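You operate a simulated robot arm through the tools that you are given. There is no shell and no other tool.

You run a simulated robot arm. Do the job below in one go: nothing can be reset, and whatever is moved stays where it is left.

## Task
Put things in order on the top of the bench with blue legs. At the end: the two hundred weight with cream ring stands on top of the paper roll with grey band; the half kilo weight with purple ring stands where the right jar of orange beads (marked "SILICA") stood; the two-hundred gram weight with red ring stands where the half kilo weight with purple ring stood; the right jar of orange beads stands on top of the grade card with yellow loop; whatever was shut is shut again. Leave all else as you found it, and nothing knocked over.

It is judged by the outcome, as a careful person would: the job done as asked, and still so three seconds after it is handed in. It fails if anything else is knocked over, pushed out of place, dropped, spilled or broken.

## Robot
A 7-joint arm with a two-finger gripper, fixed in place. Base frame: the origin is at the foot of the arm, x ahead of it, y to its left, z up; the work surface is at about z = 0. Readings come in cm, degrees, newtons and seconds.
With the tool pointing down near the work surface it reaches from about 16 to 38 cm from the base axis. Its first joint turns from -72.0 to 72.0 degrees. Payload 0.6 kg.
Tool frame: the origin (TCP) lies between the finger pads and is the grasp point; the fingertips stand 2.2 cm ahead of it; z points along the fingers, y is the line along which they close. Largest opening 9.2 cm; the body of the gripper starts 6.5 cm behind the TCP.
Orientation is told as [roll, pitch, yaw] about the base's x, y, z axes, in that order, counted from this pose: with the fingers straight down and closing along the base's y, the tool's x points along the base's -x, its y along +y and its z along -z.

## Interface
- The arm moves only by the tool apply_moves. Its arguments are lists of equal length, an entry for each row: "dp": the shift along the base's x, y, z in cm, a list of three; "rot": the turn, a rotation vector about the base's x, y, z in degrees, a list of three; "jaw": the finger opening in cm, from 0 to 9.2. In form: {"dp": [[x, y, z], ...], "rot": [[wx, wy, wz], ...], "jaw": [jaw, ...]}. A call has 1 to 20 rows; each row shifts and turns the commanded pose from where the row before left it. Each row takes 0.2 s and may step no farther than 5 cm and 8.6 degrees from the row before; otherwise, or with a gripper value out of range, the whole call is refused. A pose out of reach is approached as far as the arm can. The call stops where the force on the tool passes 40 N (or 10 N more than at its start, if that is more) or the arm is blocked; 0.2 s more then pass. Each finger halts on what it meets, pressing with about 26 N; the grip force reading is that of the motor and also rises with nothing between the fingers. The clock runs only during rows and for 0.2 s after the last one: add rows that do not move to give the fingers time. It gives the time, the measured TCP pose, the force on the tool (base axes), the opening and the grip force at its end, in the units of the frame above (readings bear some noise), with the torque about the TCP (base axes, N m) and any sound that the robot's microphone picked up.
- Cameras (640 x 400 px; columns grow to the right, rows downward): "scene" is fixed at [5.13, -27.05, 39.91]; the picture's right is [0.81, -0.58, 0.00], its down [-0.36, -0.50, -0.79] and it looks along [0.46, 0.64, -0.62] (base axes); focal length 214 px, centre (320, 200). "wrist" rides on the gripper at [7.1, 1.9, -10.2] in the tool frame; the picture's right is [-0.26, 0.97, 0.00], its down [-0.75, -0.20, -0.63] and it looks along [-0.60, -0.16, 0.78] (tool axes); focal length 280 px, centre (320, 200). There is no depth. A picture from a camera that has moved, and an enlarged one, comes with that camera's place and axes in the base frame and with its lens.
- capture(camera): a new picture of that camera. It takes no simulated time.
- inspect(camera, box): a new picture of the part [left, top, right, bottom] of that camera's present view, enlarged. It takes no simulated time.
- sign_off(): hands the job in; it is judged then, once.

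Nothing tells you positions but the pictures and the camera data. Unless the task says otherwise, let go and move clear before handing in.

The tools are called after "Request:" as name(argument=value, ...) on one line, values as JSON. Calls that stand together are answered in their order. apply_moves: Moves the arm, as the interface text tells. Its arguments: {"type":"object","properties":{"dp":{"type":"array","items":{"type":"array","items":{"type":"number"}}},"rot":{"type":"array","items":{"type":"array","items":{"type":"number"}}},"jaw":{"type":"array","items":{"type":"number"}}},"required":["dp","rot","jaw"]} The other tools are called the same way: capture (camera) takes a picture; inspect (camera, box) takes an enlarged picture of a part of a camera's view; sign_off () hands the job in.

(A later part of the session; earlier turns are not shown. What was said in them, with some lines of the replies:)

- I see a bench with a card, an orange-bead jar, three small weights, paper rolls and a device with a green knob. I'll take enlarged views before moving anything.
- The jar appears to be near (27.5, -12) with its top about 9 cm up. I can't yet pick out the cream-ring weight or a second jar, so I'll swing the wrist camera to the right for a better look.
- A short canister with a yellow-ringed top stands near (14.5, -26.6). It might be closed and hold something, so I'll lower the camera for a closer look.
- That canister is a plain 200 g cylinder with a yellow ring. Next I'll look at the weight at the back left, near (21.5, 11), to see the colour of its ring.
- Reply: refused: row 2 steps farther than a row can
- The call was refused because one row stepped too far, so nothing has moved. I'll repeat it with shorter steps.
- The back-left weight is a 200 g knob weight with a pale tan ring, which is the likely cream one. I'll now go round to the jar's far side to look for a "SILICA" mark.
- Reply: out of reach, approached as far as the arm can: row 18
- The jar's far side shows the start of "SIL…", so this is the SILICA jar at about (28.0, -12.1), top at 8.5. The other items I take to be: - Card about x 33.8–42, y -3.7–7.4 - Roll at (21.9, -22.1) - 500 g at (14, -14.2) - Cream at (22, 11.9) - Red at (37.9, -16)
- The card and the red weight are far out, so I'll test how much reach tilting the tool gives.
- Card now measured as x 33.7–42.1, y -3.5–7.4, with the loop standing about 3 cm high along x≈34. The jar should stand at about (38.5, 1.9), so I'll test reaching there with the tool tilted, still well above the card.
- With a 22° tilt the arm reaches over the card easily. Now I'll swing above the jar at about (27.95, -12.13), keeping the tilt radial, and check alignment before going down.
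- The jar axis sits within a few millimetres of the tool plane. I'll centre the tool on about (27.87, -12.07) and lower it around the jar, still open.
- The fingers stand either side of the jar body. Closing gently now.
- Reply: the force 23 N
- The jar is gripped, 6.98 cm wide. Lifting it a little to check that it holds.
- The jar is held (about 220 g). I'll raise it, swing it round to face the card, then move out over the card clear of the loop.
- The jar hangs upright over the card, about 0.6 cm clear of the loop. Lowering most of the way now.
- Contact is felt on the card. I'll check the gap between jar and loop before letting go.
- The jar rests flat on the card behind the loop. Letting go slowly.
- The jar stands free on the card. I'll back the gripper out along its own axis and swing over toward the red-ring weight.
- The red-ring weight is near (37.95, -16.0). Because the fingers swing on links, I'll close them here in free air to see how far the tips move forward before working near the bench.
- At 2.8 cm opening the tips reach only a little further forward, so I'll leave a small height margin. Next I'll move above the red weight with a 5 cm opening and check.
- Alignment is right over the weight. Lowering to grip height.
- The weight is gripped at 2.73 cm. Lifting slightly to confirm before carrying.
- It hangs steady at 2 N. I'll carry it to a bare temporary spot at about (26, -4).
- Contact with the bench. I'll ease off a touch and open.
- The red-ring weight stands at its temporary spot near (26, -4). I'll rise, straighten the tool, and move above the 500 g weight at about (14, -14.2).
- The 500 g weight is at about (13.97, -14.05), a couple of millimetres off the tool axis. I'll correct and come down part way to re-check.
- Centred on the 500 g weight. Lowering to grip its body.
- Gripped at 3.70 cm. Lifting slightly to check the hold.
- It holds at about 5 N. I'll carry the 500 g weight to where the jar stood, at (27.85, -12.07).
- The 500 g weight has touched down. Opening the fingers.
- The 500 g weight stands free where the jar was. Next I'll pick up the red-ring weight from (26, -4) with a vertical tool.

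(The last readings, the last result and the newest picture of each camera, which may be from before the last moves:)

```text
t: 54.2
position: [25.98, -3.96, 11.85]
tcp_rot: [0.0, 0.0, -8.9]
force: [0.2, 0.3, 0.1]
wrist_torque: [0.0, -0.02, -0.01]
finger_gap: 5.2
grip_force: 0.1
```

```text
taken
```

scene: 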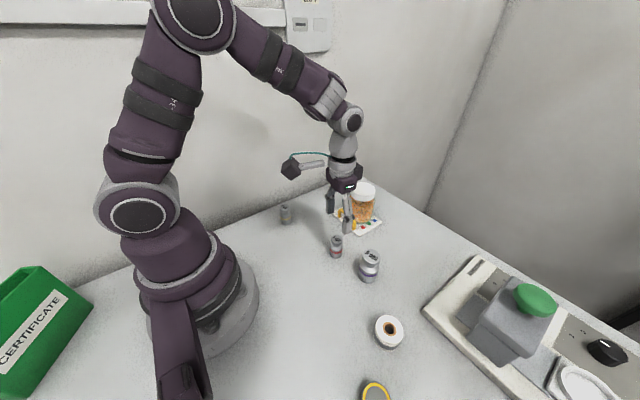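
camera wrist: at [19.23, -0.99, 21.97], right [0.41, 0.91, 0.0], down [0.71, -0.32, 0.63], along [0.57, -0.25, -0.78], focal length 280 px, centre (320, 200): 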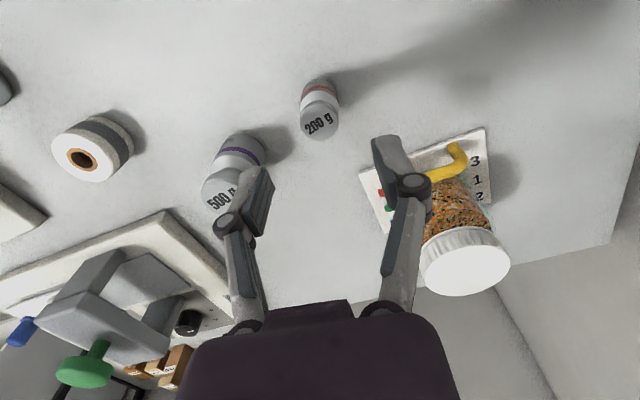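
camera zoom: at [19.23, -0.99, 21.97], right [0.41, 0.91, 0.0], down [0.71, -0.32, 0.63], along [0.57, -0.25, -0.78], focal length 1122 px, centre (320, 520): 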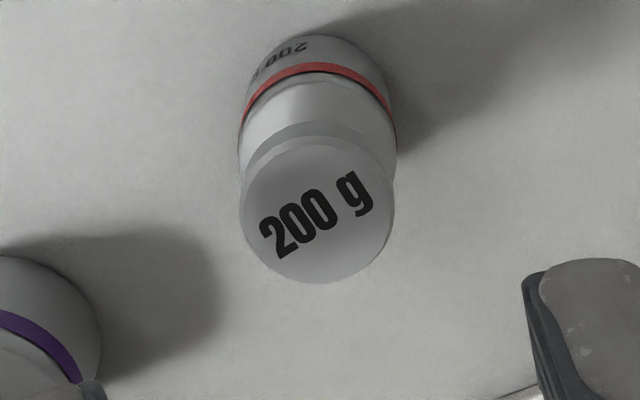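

The red weight is exactly on the tool axis. Lowering and gripping.

Request:
apply_moves(dp=[[0, 0, -3], [0, 0, -3], [0, 0, -2.5], [0, 0, 0], [0, 0, 0], [0, 0, 0], [0, 0, 0], [0, 0, 0], [0, 0, 0]], rot=[[0, 0, 0], [0, 0, 0], [0, 0, 0], [0, 0, 0], [0, 0, 0], [0, 0, 0], [0, 0, 0], [0, 0, 0], [0, 0, 0]], jaw=[5.2, 5.2, 5.2, 5.2, 4, 3.2, 2.2, 1.8, 1.8])

Request:
capture(camera="wrist")

Request:
apply_moves(dp=[[0, 0, 0.5], [0, 0, 1.0], [0, 0, 0]], rot=[[0, 0, 0], [0, 0, 0], [0, 0, 0]], jaw=[1.8, 1.8, 1.8])

Request:
capture(camera="wrist")

```text
t: 56.2
position: [26.04, -4.0, 3.53]
tcp_rot: [0.0, 0.0, -8.7]
force: [1.3, 0.2, 0.2]
wrist_torque: [-0.02, -0.02, 0.02]
finger_gap: 2.71
grip_force: 26.1
```

```text
taken
camera wrist: at [19.28, -1.08, 13.58], right [0.41, 0.91, 0.0], down [0.71, -0.32, 0.63], along [0.57, -0.25, -0.78], focal length 280 px, centre (320, 200)
```

wrist: 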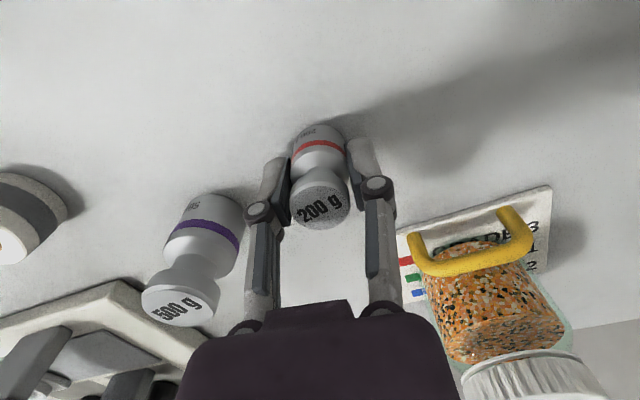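

```text
t: 57.0
position: [25.96, -3.9, 4.99]
tcp_rot: [0.0, 0.0, -8.8]
force: [0.1, -1.0, -1.7]
wrist_torque: [-0.01, -0.03, 0.0]
finger_gap: 2.71
grip_force: 26.1
```

```text
taken
camera wrist: at [19.27, -1.06, 15.06], right [0.41, 0.91, 0.0], down [0.71, -0.32, 0.63], along [0.57, -0.25, -0.78], focal length 280 px, centre (320, 200)
```

wrist: 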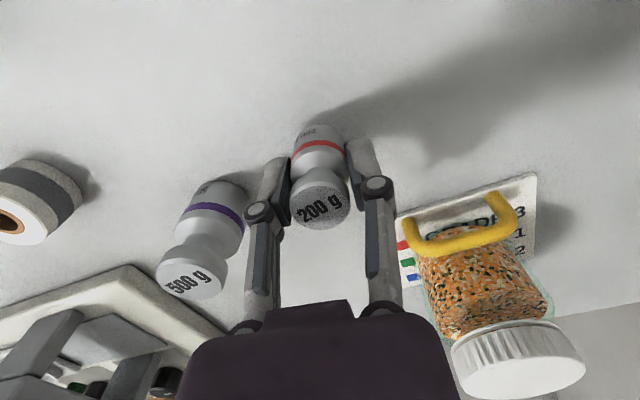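

Held at 2 N. Carrying the red weight to where the 500 g weight stood, about (14.04, -14.03).

Request:
apply_moves(dp=[[0, 0, 3.5], [-2.0, -2.93, 0], [-2.26, -2.5, 0], [-2.5, -2.04, 0], [-2.65, -1.56, 0], [-2.55, -0.98, 0], [0, 0, 0], [0, 0, -2.2], [0, 0, -2.2], [0, 0, 0]], rot=[[0, 0, 0], [0, 0, -7.34], [0, 0, -7.34], [0, 0, -7.34], [0, 0, -7.34], [0, 0, -7.34], [0, 0, 0], [0, 0, 0], [0, 0, 0], [0, 0, 0]], jaw=[1.8, 1.8, 1.8, 1.8, 1.8, 1.8, 1.8, 1.8, 1.8, 1.8])

Request:
capture(camera="wrist")

Request:
capture(camera="scene")

```text
t: 59.2
position: [14.02, -13.99, 4.13]
tcp_rot: [0.0, 0.1, -45.6]
force: [1.1, -0.1, -2.5]
wrist_torque: [0.02, 0.0, -0.02]
finger_gap: 2.73
grip_force: 26.0
```

```text
taken
camera wrist: at [10.4, -7.63, 14.19], right [0.87, 0.49, 0.0], down [0.38, -0.68, 0.63], along [0.31, -0.55, -0.78], focal length 280 px, centre (320, 200)
```

wrist: 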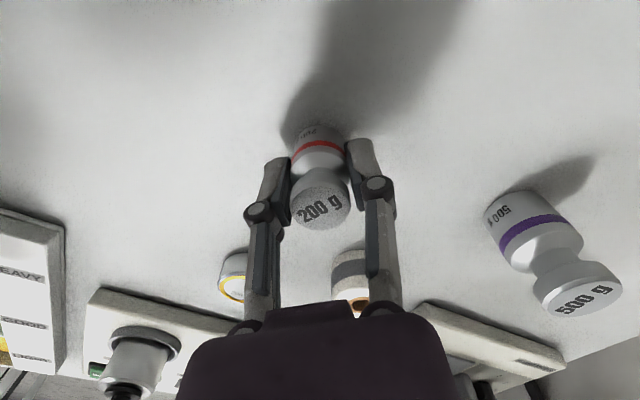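

```text
taken
```

scene: 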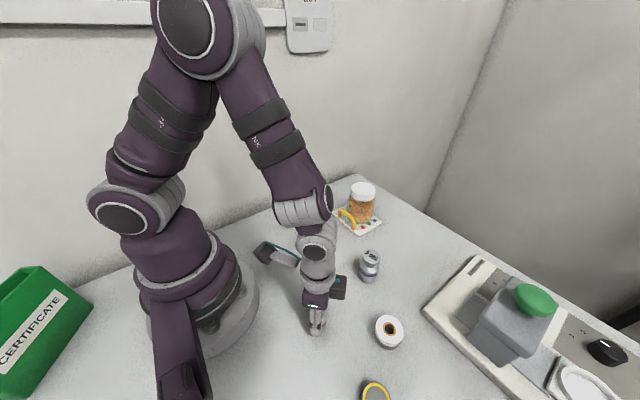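

Request:
apply_moves(dp=[[0, 0, -0.25], [0, 0, -0.2], [0, 0, 0]], rot=[[0, 0, 0], [0, 0, 0], [0, 0, 0]], jaw=[1.8, 1.8, 1.8])

Request:
apply_moves(dp=[[0, 0, -0.08], [0, 0, -0.06], [0, 0, 0]], rot=[[0, 0, 0], [0, 0, 0], [0, 0, 0]], jaw=[1.8, 1.8, 1.8])

```text
t: 60.0
position: [14.05, -14.04, 3.62]
tcp_rot: [-0.1, 0.0, -45.5]
force: [-0.5, 0.9, -2.9]
wrist_torque: [0.01, 0.0, 0.0]
finger_gap: 2.68
grip_force: 25.9
```

```text
t: 60.8
position: [14.04, -13.98, 3.48]
tcp_rot: [-0.1, -0.1, -45.5]
force: [-2.8, 2.8, 16.6]
wrist_torque: [0.06, 0.05, 0.04]
finger_gap: 2.71
grip_force: 26.3
```

The red weight has touched down. Easing off and opening.

Request:
apply_moves(dp=[[0, 0, 0.04], [0, 0, 0], [0, 0, 0], [0, 0, 0], [0, 0, 0]], rot=[[0, 0, 0], [0, 0, 0], [0, 0, 0], [0, 0, 0], [0, 0, 0]], jaw=[1.8, 2.9, 3.5, 5, 5])

Request:
capture(camera="wrist")

Request:
inspect(camera="scene", box=[280, 260, 380, 350])

```text
t: 62.0
position: [14.09, -13.94, 3.54]
tcp_rot: [0.0, 0.0, -45.6]
force: [0.3, 0.0, 0.0]
wrist_torque: [-0.03, -0.01, 0.0]
finger_gap: 4.99
grip_force: 0.0
```

```text
taken
camera wrist: at [10.39, -7.67, 13.6], right [0.87, 0.49, 0.0], down [0.38, -0.68, 0.63], along [0.31, -0.55, -0.78], focal length 280 px, centre (320, 200)
```

wrist: 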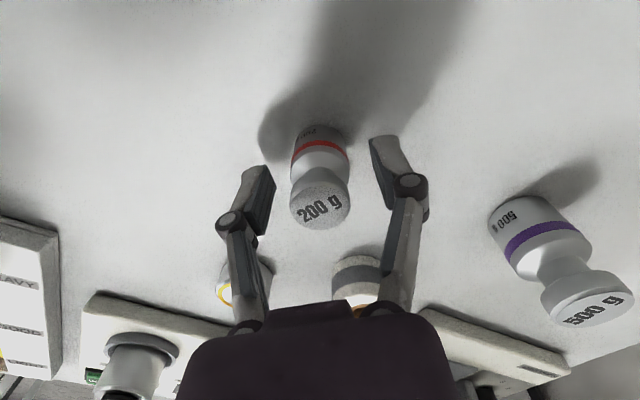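

```text
4.44 times, centred on (330, 305) of scene
camera zoom: at [5.13, -27.05, 39.91], right [0.81, -0.58, 0.0], down [-0.36, -0.5, -0.79], along [0.46, 0.64, -0.62], focal length 953 px, centre (276, -267)
```

zoom: 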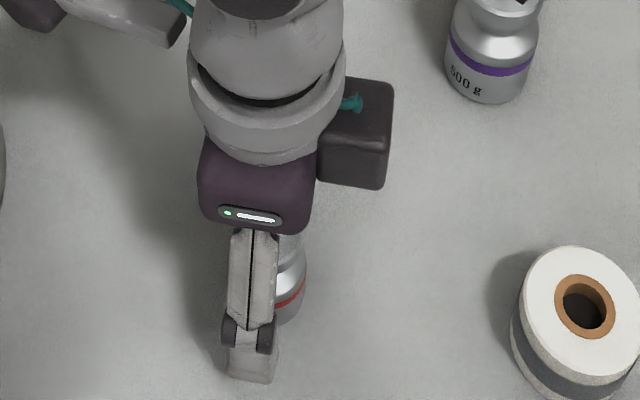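

Red stands in place. On the way to the cream weight I'll hover over the paper roll to measure its exact position.

Request:
apply_moves(dp=[[0, 0, 4], [0, 0, 4], [0, 0, 2], [2.66, -2.7, 0], [2.66, -2.7, 0], [2.66, -2.7, 0], [0, 0, 0]], rot=[[0, 0, 0], [0, 0, 0], [0, 0, 0], [0, 0, 0], [0, 0, 0], [0, 0, 0], [0, 0, 0]], jaw=[5, 5, 5, 5, 5, 5, 5])

Request:
capture(camera="wrist")

Request:
inspect(camera="wrist", box=[270, 60, 370, 160])

Request:
inspect(camera="scene", box=[280, 230, 420, 350])

```text
t: 63.6
position: [22.0, -21.97, 13.49]
tcp_rot: [0.0, 0.0, -45.5]
force: [0.2, 0.1, -0.1]
wrist_torque: [-0.02, 0.0, 0.03]
finger_gap: 4.99
grip_force: 0.0
```

```text
taken
camera wrist: at [18.28, -15.68, 23.6], right [0.87, 0.49, 0.0], down [0.38, -0.68, 0.62], along [0.31, -0.54, -0.78], focal length 280 px, centre (320, 200)
```

wrist: 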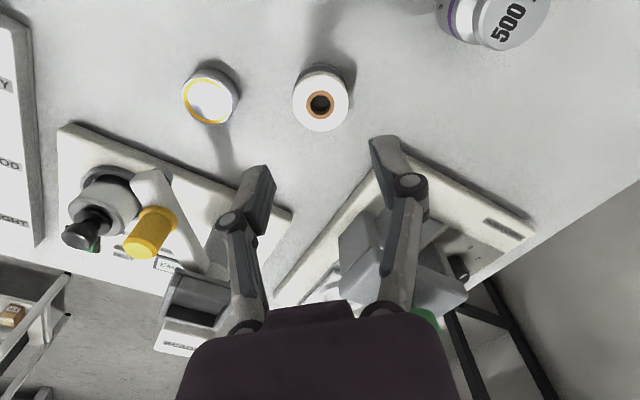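

```text
4.00 times, centred on (320, 110) of wrist
camera zoom: at [18.28, -15.68, 23.6], right [0.87, 0.49, 0.0], down [0.38, -0.68, 0.62], along [0.31, -0.54, -0.78], focal length 1122 px, centre (320, 560)
```

zoom: 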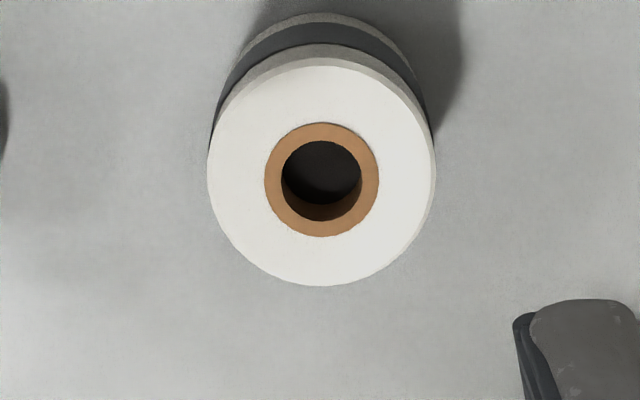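

```text
3.33 times, centred on (350, 290) of scene
camera zoom: at [5.13, -27.05, 39.91], right [0.81, -0.58, 0.0], down [-0.36, -0.5, -0.79], along [0.46, 0.64, -0.62], focal length 715 px, centre (220, -100)
```

zoom: 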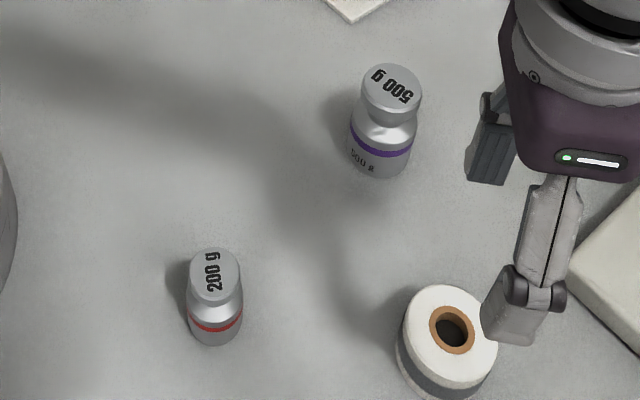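

The roll is centred at about (22.0, -22.15), top about 3 cm up. Now I'll swing over to the tan/cream-ring weight at about (21.95, 11.85).

Request:
apply_moves(dp=[[0, 0, 2.6], [2.38, 3.75, 0], [1.75, 3.98, 0], [1.15, 4.09, 0], [0.51, 4.13, 0], [-0.09, 4.05, 0], [-0.67, 3.91, 0], [-1.2, 3.68, 0], [-1.7, 3.37, 0], [-2.09, 2.98, 0], [0, 0, -2], [0, 0, -2], [0, 0, 0]], rot=[[0, 0, 0], [0, 0, 8.2], [0, 0, 8.2], [0, 0, 8.2], [0, 0, 8.2], [0, 0, 8.2], [0, 0, 8.2], [0, 0, 8.2], [0, 0, 8.2], [0, 0, 8.2], [0, 0, 0], [0, 0, 0], [0, 0, 0]], jaw=[5, 5, 5, 5, 5, 5, 5, 5, 5, 5.2, 5.2, 5.2, 5.2])

Request:
capture(camera="wrist")

Request:
inspect(camera="wrist", box=[270, 60, 370, 160])

Request:
capture(camera="scene")

```text
t: 66.4
position: [22.1, 11.84, 12.2]
tcp_rot: [0.1, 0.0, 28.3]
force: [-0.1, -0.2, -0.4]
wrist_torque: [-0.02, 0.0, 0.02]
finger_gap: 5.18
grip_force: 0.0
```

```text
taken
camera wrist: at [14.82, 10.1, 22.22], right [-0.23, 0.97, 0.0], down [0.76, 0.18, 0.63], along [0.61, 0.14, -0.78], focal length 280 px, centre (320, 200)
```

wrist: 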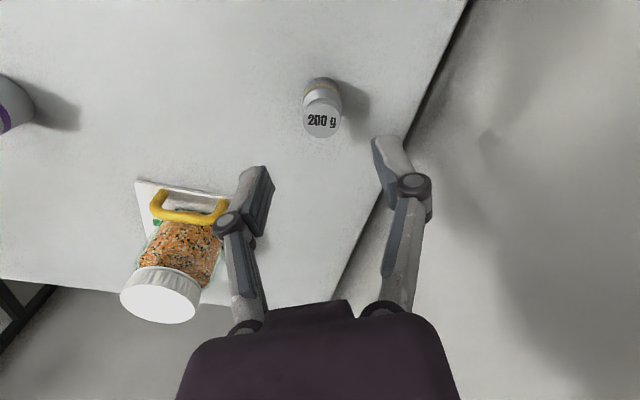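

```text
4.00 times, centred on (320, 110) of wrist
camera zoom: at [14.82, 10.1, 22.22], right [-0.23, 0.97, 0.0], down [0.76, 0.18, 0.63], along [0.61, 0.14, -0.78], focal length 1122 px, centre (320, 560)
```

zoom: 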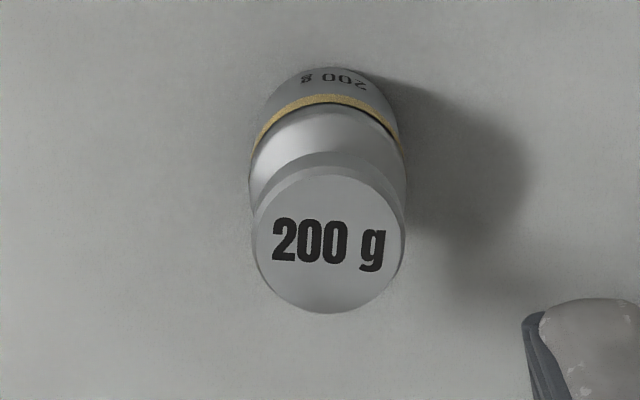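

```text
taken
```

scene: 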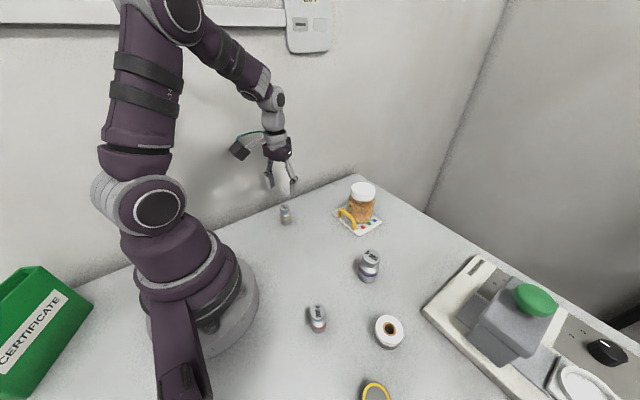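

The cream-ring weight is about 1.5 mm off the tool axis, so I'll correct that, lower, grip and lift slightly.

Request:
apply_moves(dp=[[-0.12, 0.13, -3], [0, 0, -3], [0, 0, -2.7], [0, 0, 0], [0, 0, 0], [0, 0, 0], [0, 0, 0], [0, 0, 0], [0, 0, 0]], rot=[[0, 0, 0], [0, 0, 0], [0, 0, 0], [0, 0, 0], [0, 0, 0], [0, 0, 0], [0, 0, 0], [0, 0, 0], [0, 0, 0]], jaw=[5.2, 5.2, 5.2, 5.2, 4, 3.2, 2.2, 1.8, 1.8])

Request:
capture(camera="wrist")

Request:
apply_moves(dp=[[0, 0, 0.5], [0, 0, 1.0], [0, 0, 0]], rot=[[0, 0, 0], [0, 0, 0], [0, 0, 0]], jaw=[1.8, 1.8, 1.8])

Request:
capture(camera="wrist")

```text
t: 68.4
position: [21.8, 12.02, 3.33]
tcp_rot: [0.0, 0.0, 28.3]
force: [-0.4, -0.5, -0.2]
wrist_torque: [0.0, 0.0, 0.03]
finger_gap: 2.7
grip_force: 25.9
```

```text
taken
camera wrist: at [14.69, 10.23, 13.52], right [-0.23, 0.97, 0.0], down [0.76, 0.18, 0.63], along [0.61, 0.14, -0.78], focal length 280 px, centre (320, 200)
```

wrist: 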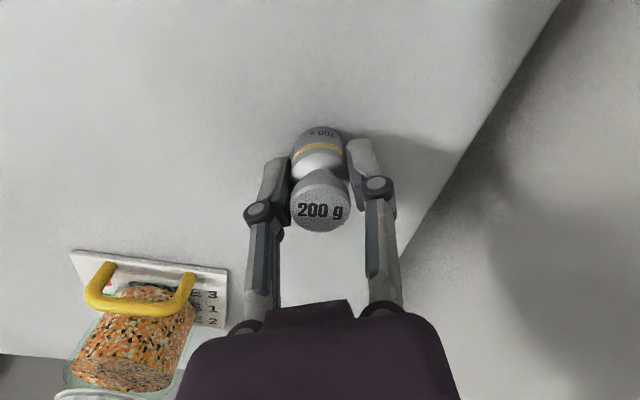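

```text
t: 69.2
position: [21.88, 11.98, 4.96]
tcp_rot: [0.0, 0.0, 28.3]
force: [-0.1, -0.1, -1.8]
wrist_torque: [0.01, 0.02, -0.01]
finger_gap: 2.71
grip_force: 25.6
```

```text
taken
camera wrist: at [14.72, 10.25, 15.01], right [-0.23, 0.97, 0.0], down [0.76, 0.18, 0.63], along [0.61, 0.14, -0.78], focal length 280 px, centre (320, 200)
```

wrist: 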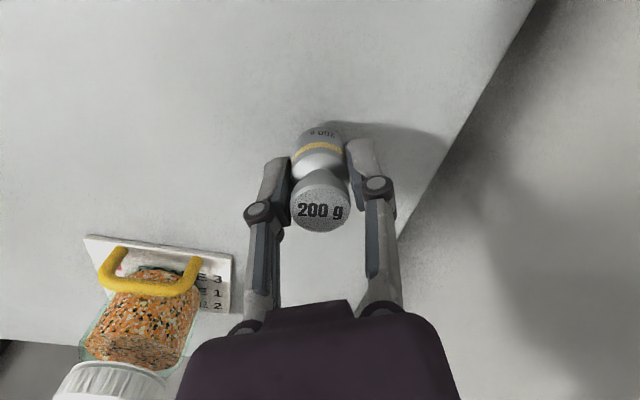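

The ring reads as pale cream-yellow next to the strong yellow loop, and the weight is held at 2 N. Carrying it high over to the roll.

Request:
apply_moves(dp=[[0, 0, 4.6], [0, 0, 4.6], [2.16, -3.06, 0], [1.7, -3.37, 0], [1.2, -3.68, 0], [0.67, -3.91, 0], [0.09, -4.05, 0], [-0.51, -4.13, 0], [-1.15, -4.09, 0], [-1.75, -3.98, 0], [-2.26, -3.82, 0], [0, 0, 0], [0, 0, 0]], rot=[[0, 0, 0], [0, 0, 0], [0, 0, -8.2], [0, 0, -8.2], [0, 0, -8.2], [0, 0, -8.2], [0, 0, -8.2], [0, 0, -8.2], [0, 0, -8.2], [0, 0, -8.2], [0, 0, -8.2], [0, 0, 0], [0, 0, 0]], jaw=[1.8, 1.8, 1.8, 1.8, 1.8, 1.8, 1.8, 1.8, 1.8, 1.8, 1.8, 1.8, 1.8])

Request:
capture(camera="wrist")

Request:
capture(camera="scene")

```text
t: 72.0
position: [22.08, -22.04, 14.16]
tcp_rot: [0.0, 0.0, -45.6]
force: [0.6, -0.5, -1.6]
wrist_torque: [0.02, 0.0, 0.03]
finger_gap: 2.72
grip_force: 25.8
```

```text
taken
camera wrist: at [18.4, -15.79, 24.16], right [0.87, 0.49, 0.0], down [0.38, -0.68, 0.63], along [0.31, -0.55, -0.78], focal length 280 px, centre (320, 200)
```

wrist: 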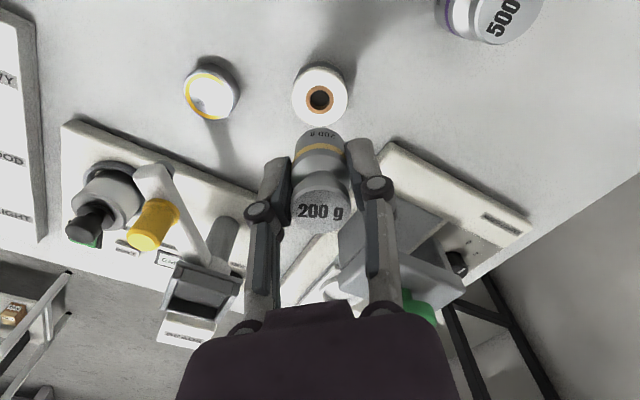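

```text
taken
```

scene: 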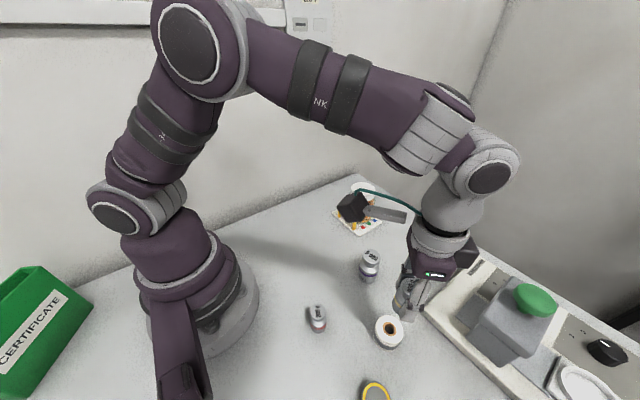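

The roll's core is right on the tool axis. Lowering until the weight is just above it.

Request:
apply_moves(dp=[[0, 0, -2.5], [0, 0, -2.5], [0, 0, -1.9], [0, 0, 0]], rot=[[0, 0, 0], [0, 0, 0], [0, 0, 0], [0, 0, 0]], jaw=[1.8, 1.8, 1.8, 1.8])

Request:
capture(camera="wrist")

Request:
inspect(camera="scene", box=[350, 290, 430, 360])

```text
t: 73.0
position: [21.97, -22.08, 7.15]
tcp_rot: [0.0, 0.0, -45.5]
force: [0.1, 0.0, -2.3]
wrist_torque: [0.01, -0.01, -0.01]
finger_gap: 2.72
grip_force: 26.1
```

```text
taken
camera wrist: at [18.36, -15.78, 17.24], right [0.87, 0.49, 0.0], down [0.38, -0.68, 0.63], along [0.31, -0.55, -0.78], focal length 280 px, centre (320, 200)
```

wrist: 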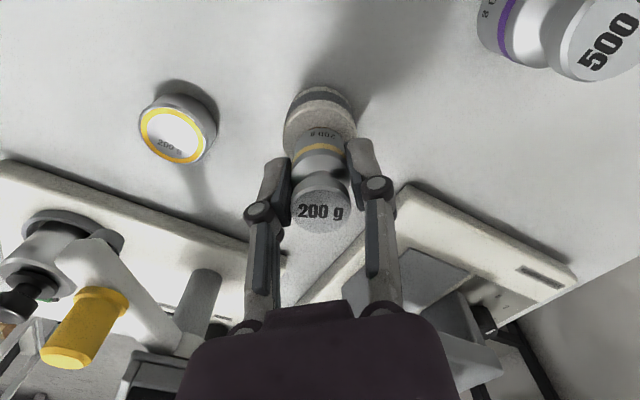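

```text
5.71 times, centred on (390, 325) of scene
camera zoom: at [5.13, -27.05, 39.91], right [0.81, -0.58, 0.0], down [-0.36, -0.5, -0.79], along [0.46, 0.64, -0.62], focal length 1226 px, centre (-80, -514)
```

zoom: 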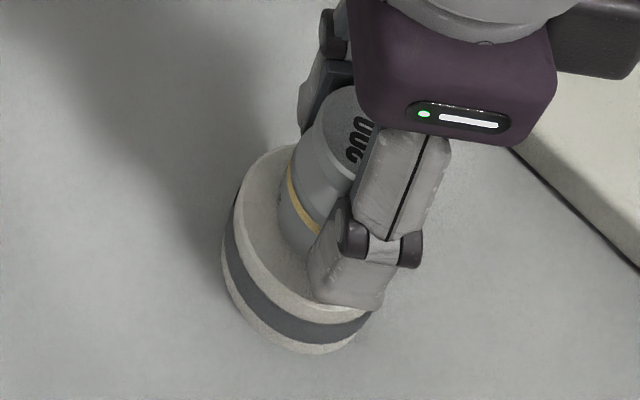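

Request:
apply_moves(dp=[[0, 0, -0.25], [0, 0, -0.25], [0, 0, 0]], rot=[[0, 0, 0], [0, 0, 0], [0, 0, 0]], jaw=[1.8, 1.8, 1.8])

Request:
inspect(camera="wrist", box=[260, 70, 380, 190])

```text
t: 73.8
position: [22.12, -22.11, 6.72]
tcp_rot: [0.0, 0.0, -45.5]
force: [-1.9, 0.6, 19.3]
wrist_torque: [0.01, 0.06, -0.06]
finger_gap: 2.71
grip_force: 25.7
```

```text
3.33 times, centred on (320, 130) of wrist
camera zoom: at [18.42, -15.8, 16.77], right [0.87, 0.49, 0.0], down [0.38, -0.68, 0.63], along [0.31, -0.55, -0.78], focal length 935 px, centre (320, 433)
```

zoom: 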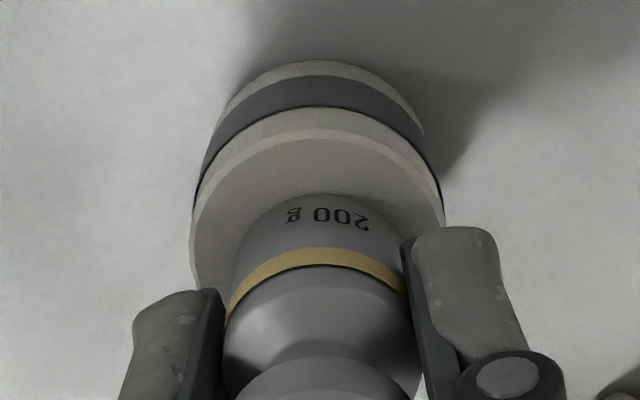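

The weight has touched the roll and sits centred on it. Easing off and opening slowly.

Request:
apply_moves(dp=[[0, 0, 0.04], [0, 0, 0], [0, 0, 0], [0, 0, 0], [0, 0, 0], [0, 0, 0]], rot=[[0, 0, 0], [0, 0, 0], [0, 0, 0], [0, 0, 0], [0, 0, 0], [0, 0, 0]], jaw=[1.8, 2.7, 3.0, 3.6, 5, 5])

Request:
capture(camera="wrist")

Request:
inspect(camera="scene", box=[350, 290, 430, 360])

```text
t: 75.2
position: [22.04, -22.06, 6.59]
tcp_rot: [-0.1, 0.0, -45.6]
force: [0.5, -0.4, -1.1]
wrist_torque: [0.03, -0.02, 0.0]
finger_gap: 5.03
grip_force: 0.2
```

```text
taken
camera wrist: at [18.41, -15.78, 16.81], right [0.87, 0.49, 0.0], down [0.38, -0.68, 0.63], along [0.31, -0.55, -0.78], focal length 280 px, centre (320, 200)
```

wrist: 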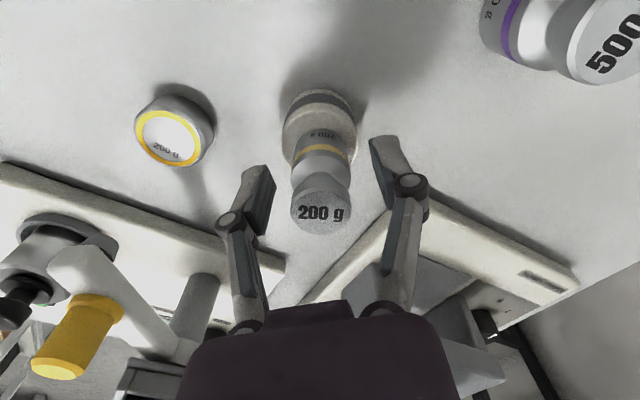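

```text
5.71 times, centred on (390, 325) of scene
camera zoom: at [5.13, -27.05, 39.91], right [0.81, -0.58, 0.0], down [-0.36, -0.5, -0.79], along [0.46, 0.64, -0.62], focal length 1226 px, centre (-80, -514)
```

zoom: 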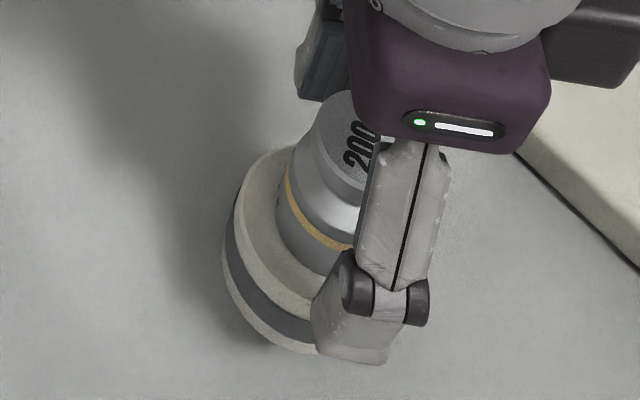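

The weight stands on the roll. Rising straight up and moving clear, then checking everything.

Request:
apply_moves(dp=[[0, 0, 2], [0, 0, 3.5], [0, 0, 4], [0, 0, 4], [-1.5, 3.0, 2], [-1.5, 3.5, 1], [0, 4, 0], [0, 4, 0], [0, 4, 0], [0, 0, 0]], rot=[[0, 0, 0], [0, 0, 0], [0, 0, 0], [0, 0, 0], [0, 0, 6], [0, 0, 6], [0, 0, 6], [0, 0, 6], [0, 0, 6], [0, 0, 0]], jaw=[5, 5, 5, 5, 5, 5, 5, 5, 5, 5])

Request:
capture(camera="scene")

Request:
capture(camera="wrist")

Request:
inspect(camera="scene", box=[280, 240, 440, 360])

Request:
inspect(camera="scene", box=[310, 170, 410, 250])

```text
t: 77.4
position: [19.16, -3.69, 23.25]
tcp_rot: [0.0, 0.0, -15.4]
force: [-0.9, 0.5, -0.6]
wrist_torque: [-0.01, -0.01, -0.04]
finger_gap: 4.99
grip_force: 0.1
```

```text
taken
```

scene: 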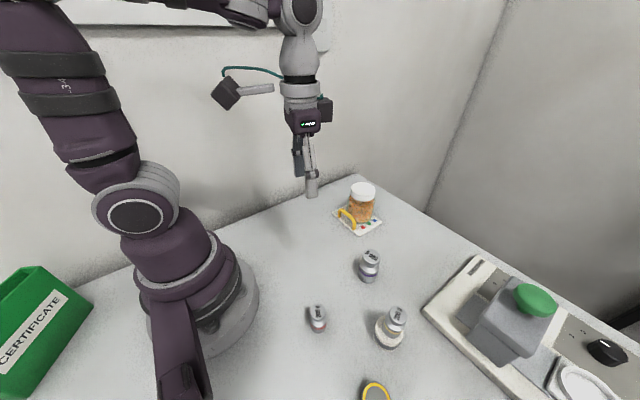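

```text
taken
camera wrist: at [12.7, 0.11, 33.33], right [0.51, 0.86, 0.0], down [0.67, -0.4, 0.63], along [0.54, -0.32, -0.78], focal length 280 px, centre (320, 200)
```

wrist: 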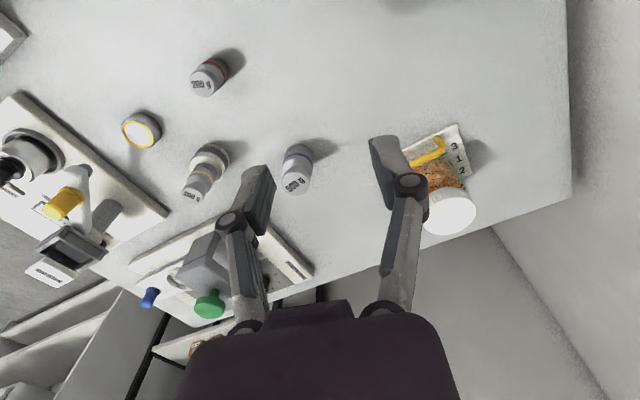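

```text
3.33 times, centred on (360, 300) of scene
camera zoom: at [5.13, -27.05, 39.91], right [0.81, -0.58, 0.0], down [-0.36, -0.5, -0.79], along [0.46, 0.64, -0.62], focal length 715 px, centre (187, -133)
```

zoom: 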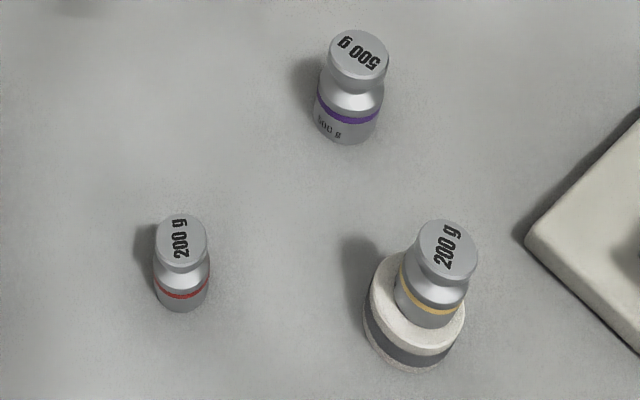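

```text
5.00 times, centred on (360, 210) of scene
camera zoom: at [5.13, -27.05, 39.91], right [0.81, -0.58, 0.0], down [-0.36, -0.5, -0.79], along [0.46, 0.64, -0.62], focal length 1072 px, centre (120, 150)
```

zoom: 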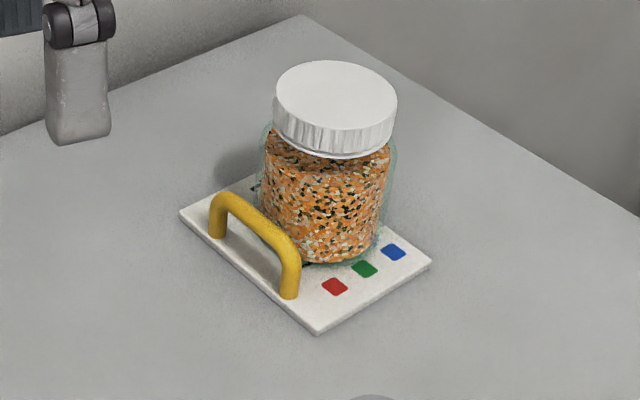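

Request:
inspect(camera="scene", box=[365, 295, 415, 355])

Request:
inspect(camera="wrist", box=[170, 130, 250, 210])

Request:
inspect(camera="wrist", box=[100, 40, 340, 220])

```text
6.67 times, centred on (390, 325) of scene
camera zoom: at [5.13, -27.05, 39.91], right [0.81, -0.58, 0.0], down [-0.36, -0.5, -0.79], along [0.46, 0.64, -0.62], focal length 1430 px, centre (-147, -633)
```

zoom: 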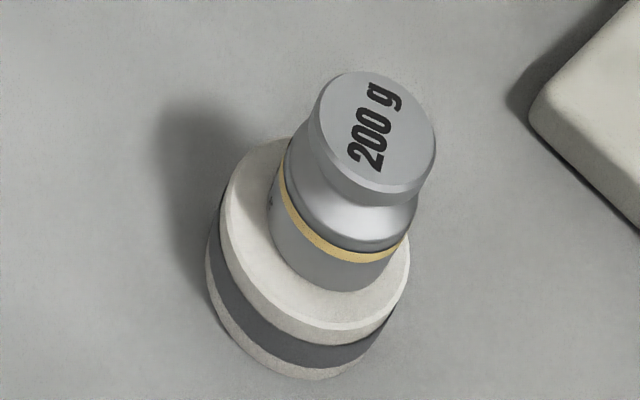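

```text
5.00 times, centred on (210, 170) of wrist
camera zoom: at [12.7, 0.11, 33.33], right [0.51, 0.86, 0.0], down [0.67, -0.4, 0.63], along [0.54, -0.32, -0.78], focal length 1402 px, centre (870, 350)
```

zoom: 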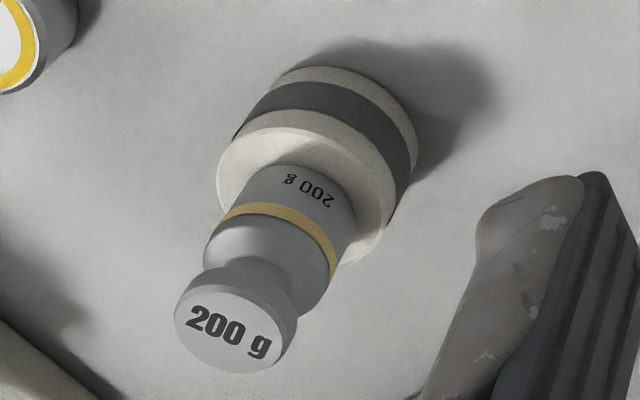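

```text
2.22 times, centred on (220, 130) of wrist
camera zoom: at [12.7, 0.11, 33.33], right [0.51, 0.86, 0.0], down [0.67, -0.4, 0.63], along [0.54, -0.32, -0.78], focal length 623 px, centre (542, 356)
```

zoom: 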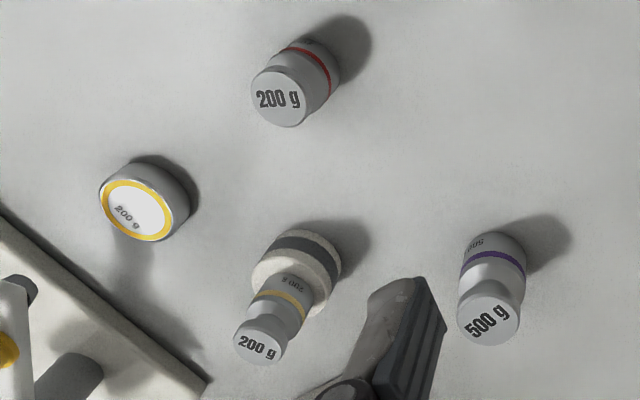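

Final check of the bench:
- **Jar:** upright on the card behind the yellow loop.
- **500 g weight:** where the jar stood.
- **Red-ring weight:** where the 500 g weight stood.
- **Cream-ring weight:** on the paper roll, a few millimetres off centre but fully supported.

The card and roll have not shifted, nothing was opened, and the gripper is clear, so I'm handing in.

Request:
sign_off()

```text
The job is handed in.
```

All four moves are done and the job is handed in, with nothing knocked over in the final pictures.

- **SILICA jar:** it stands upright on the grade card, behind the yellow loop. I read only "SIL…" on its label.
- **500 g weight, purple ring:** it stands where the jar stood, within about 2–3 mm by my measurements.
- **200 g weight, red ring:** it stands where the 500 g weight stood. I set it down once on bare bench along the way because it was too far out to carry over in one move.
- **200 g weight, cream ring:** it stands on the paper roll, a few millimetres off centre but fully supported.

One choice was a judgement call: I took the knob weight with the pale tan ring as the cream one. The only other 200 g weight I could see on the bench, besides the red one, was a short cylinder with a strong yellow ring, so I left that alone.

I opened nothing, so there was nothing to shut again. The card and the roll did not shift.
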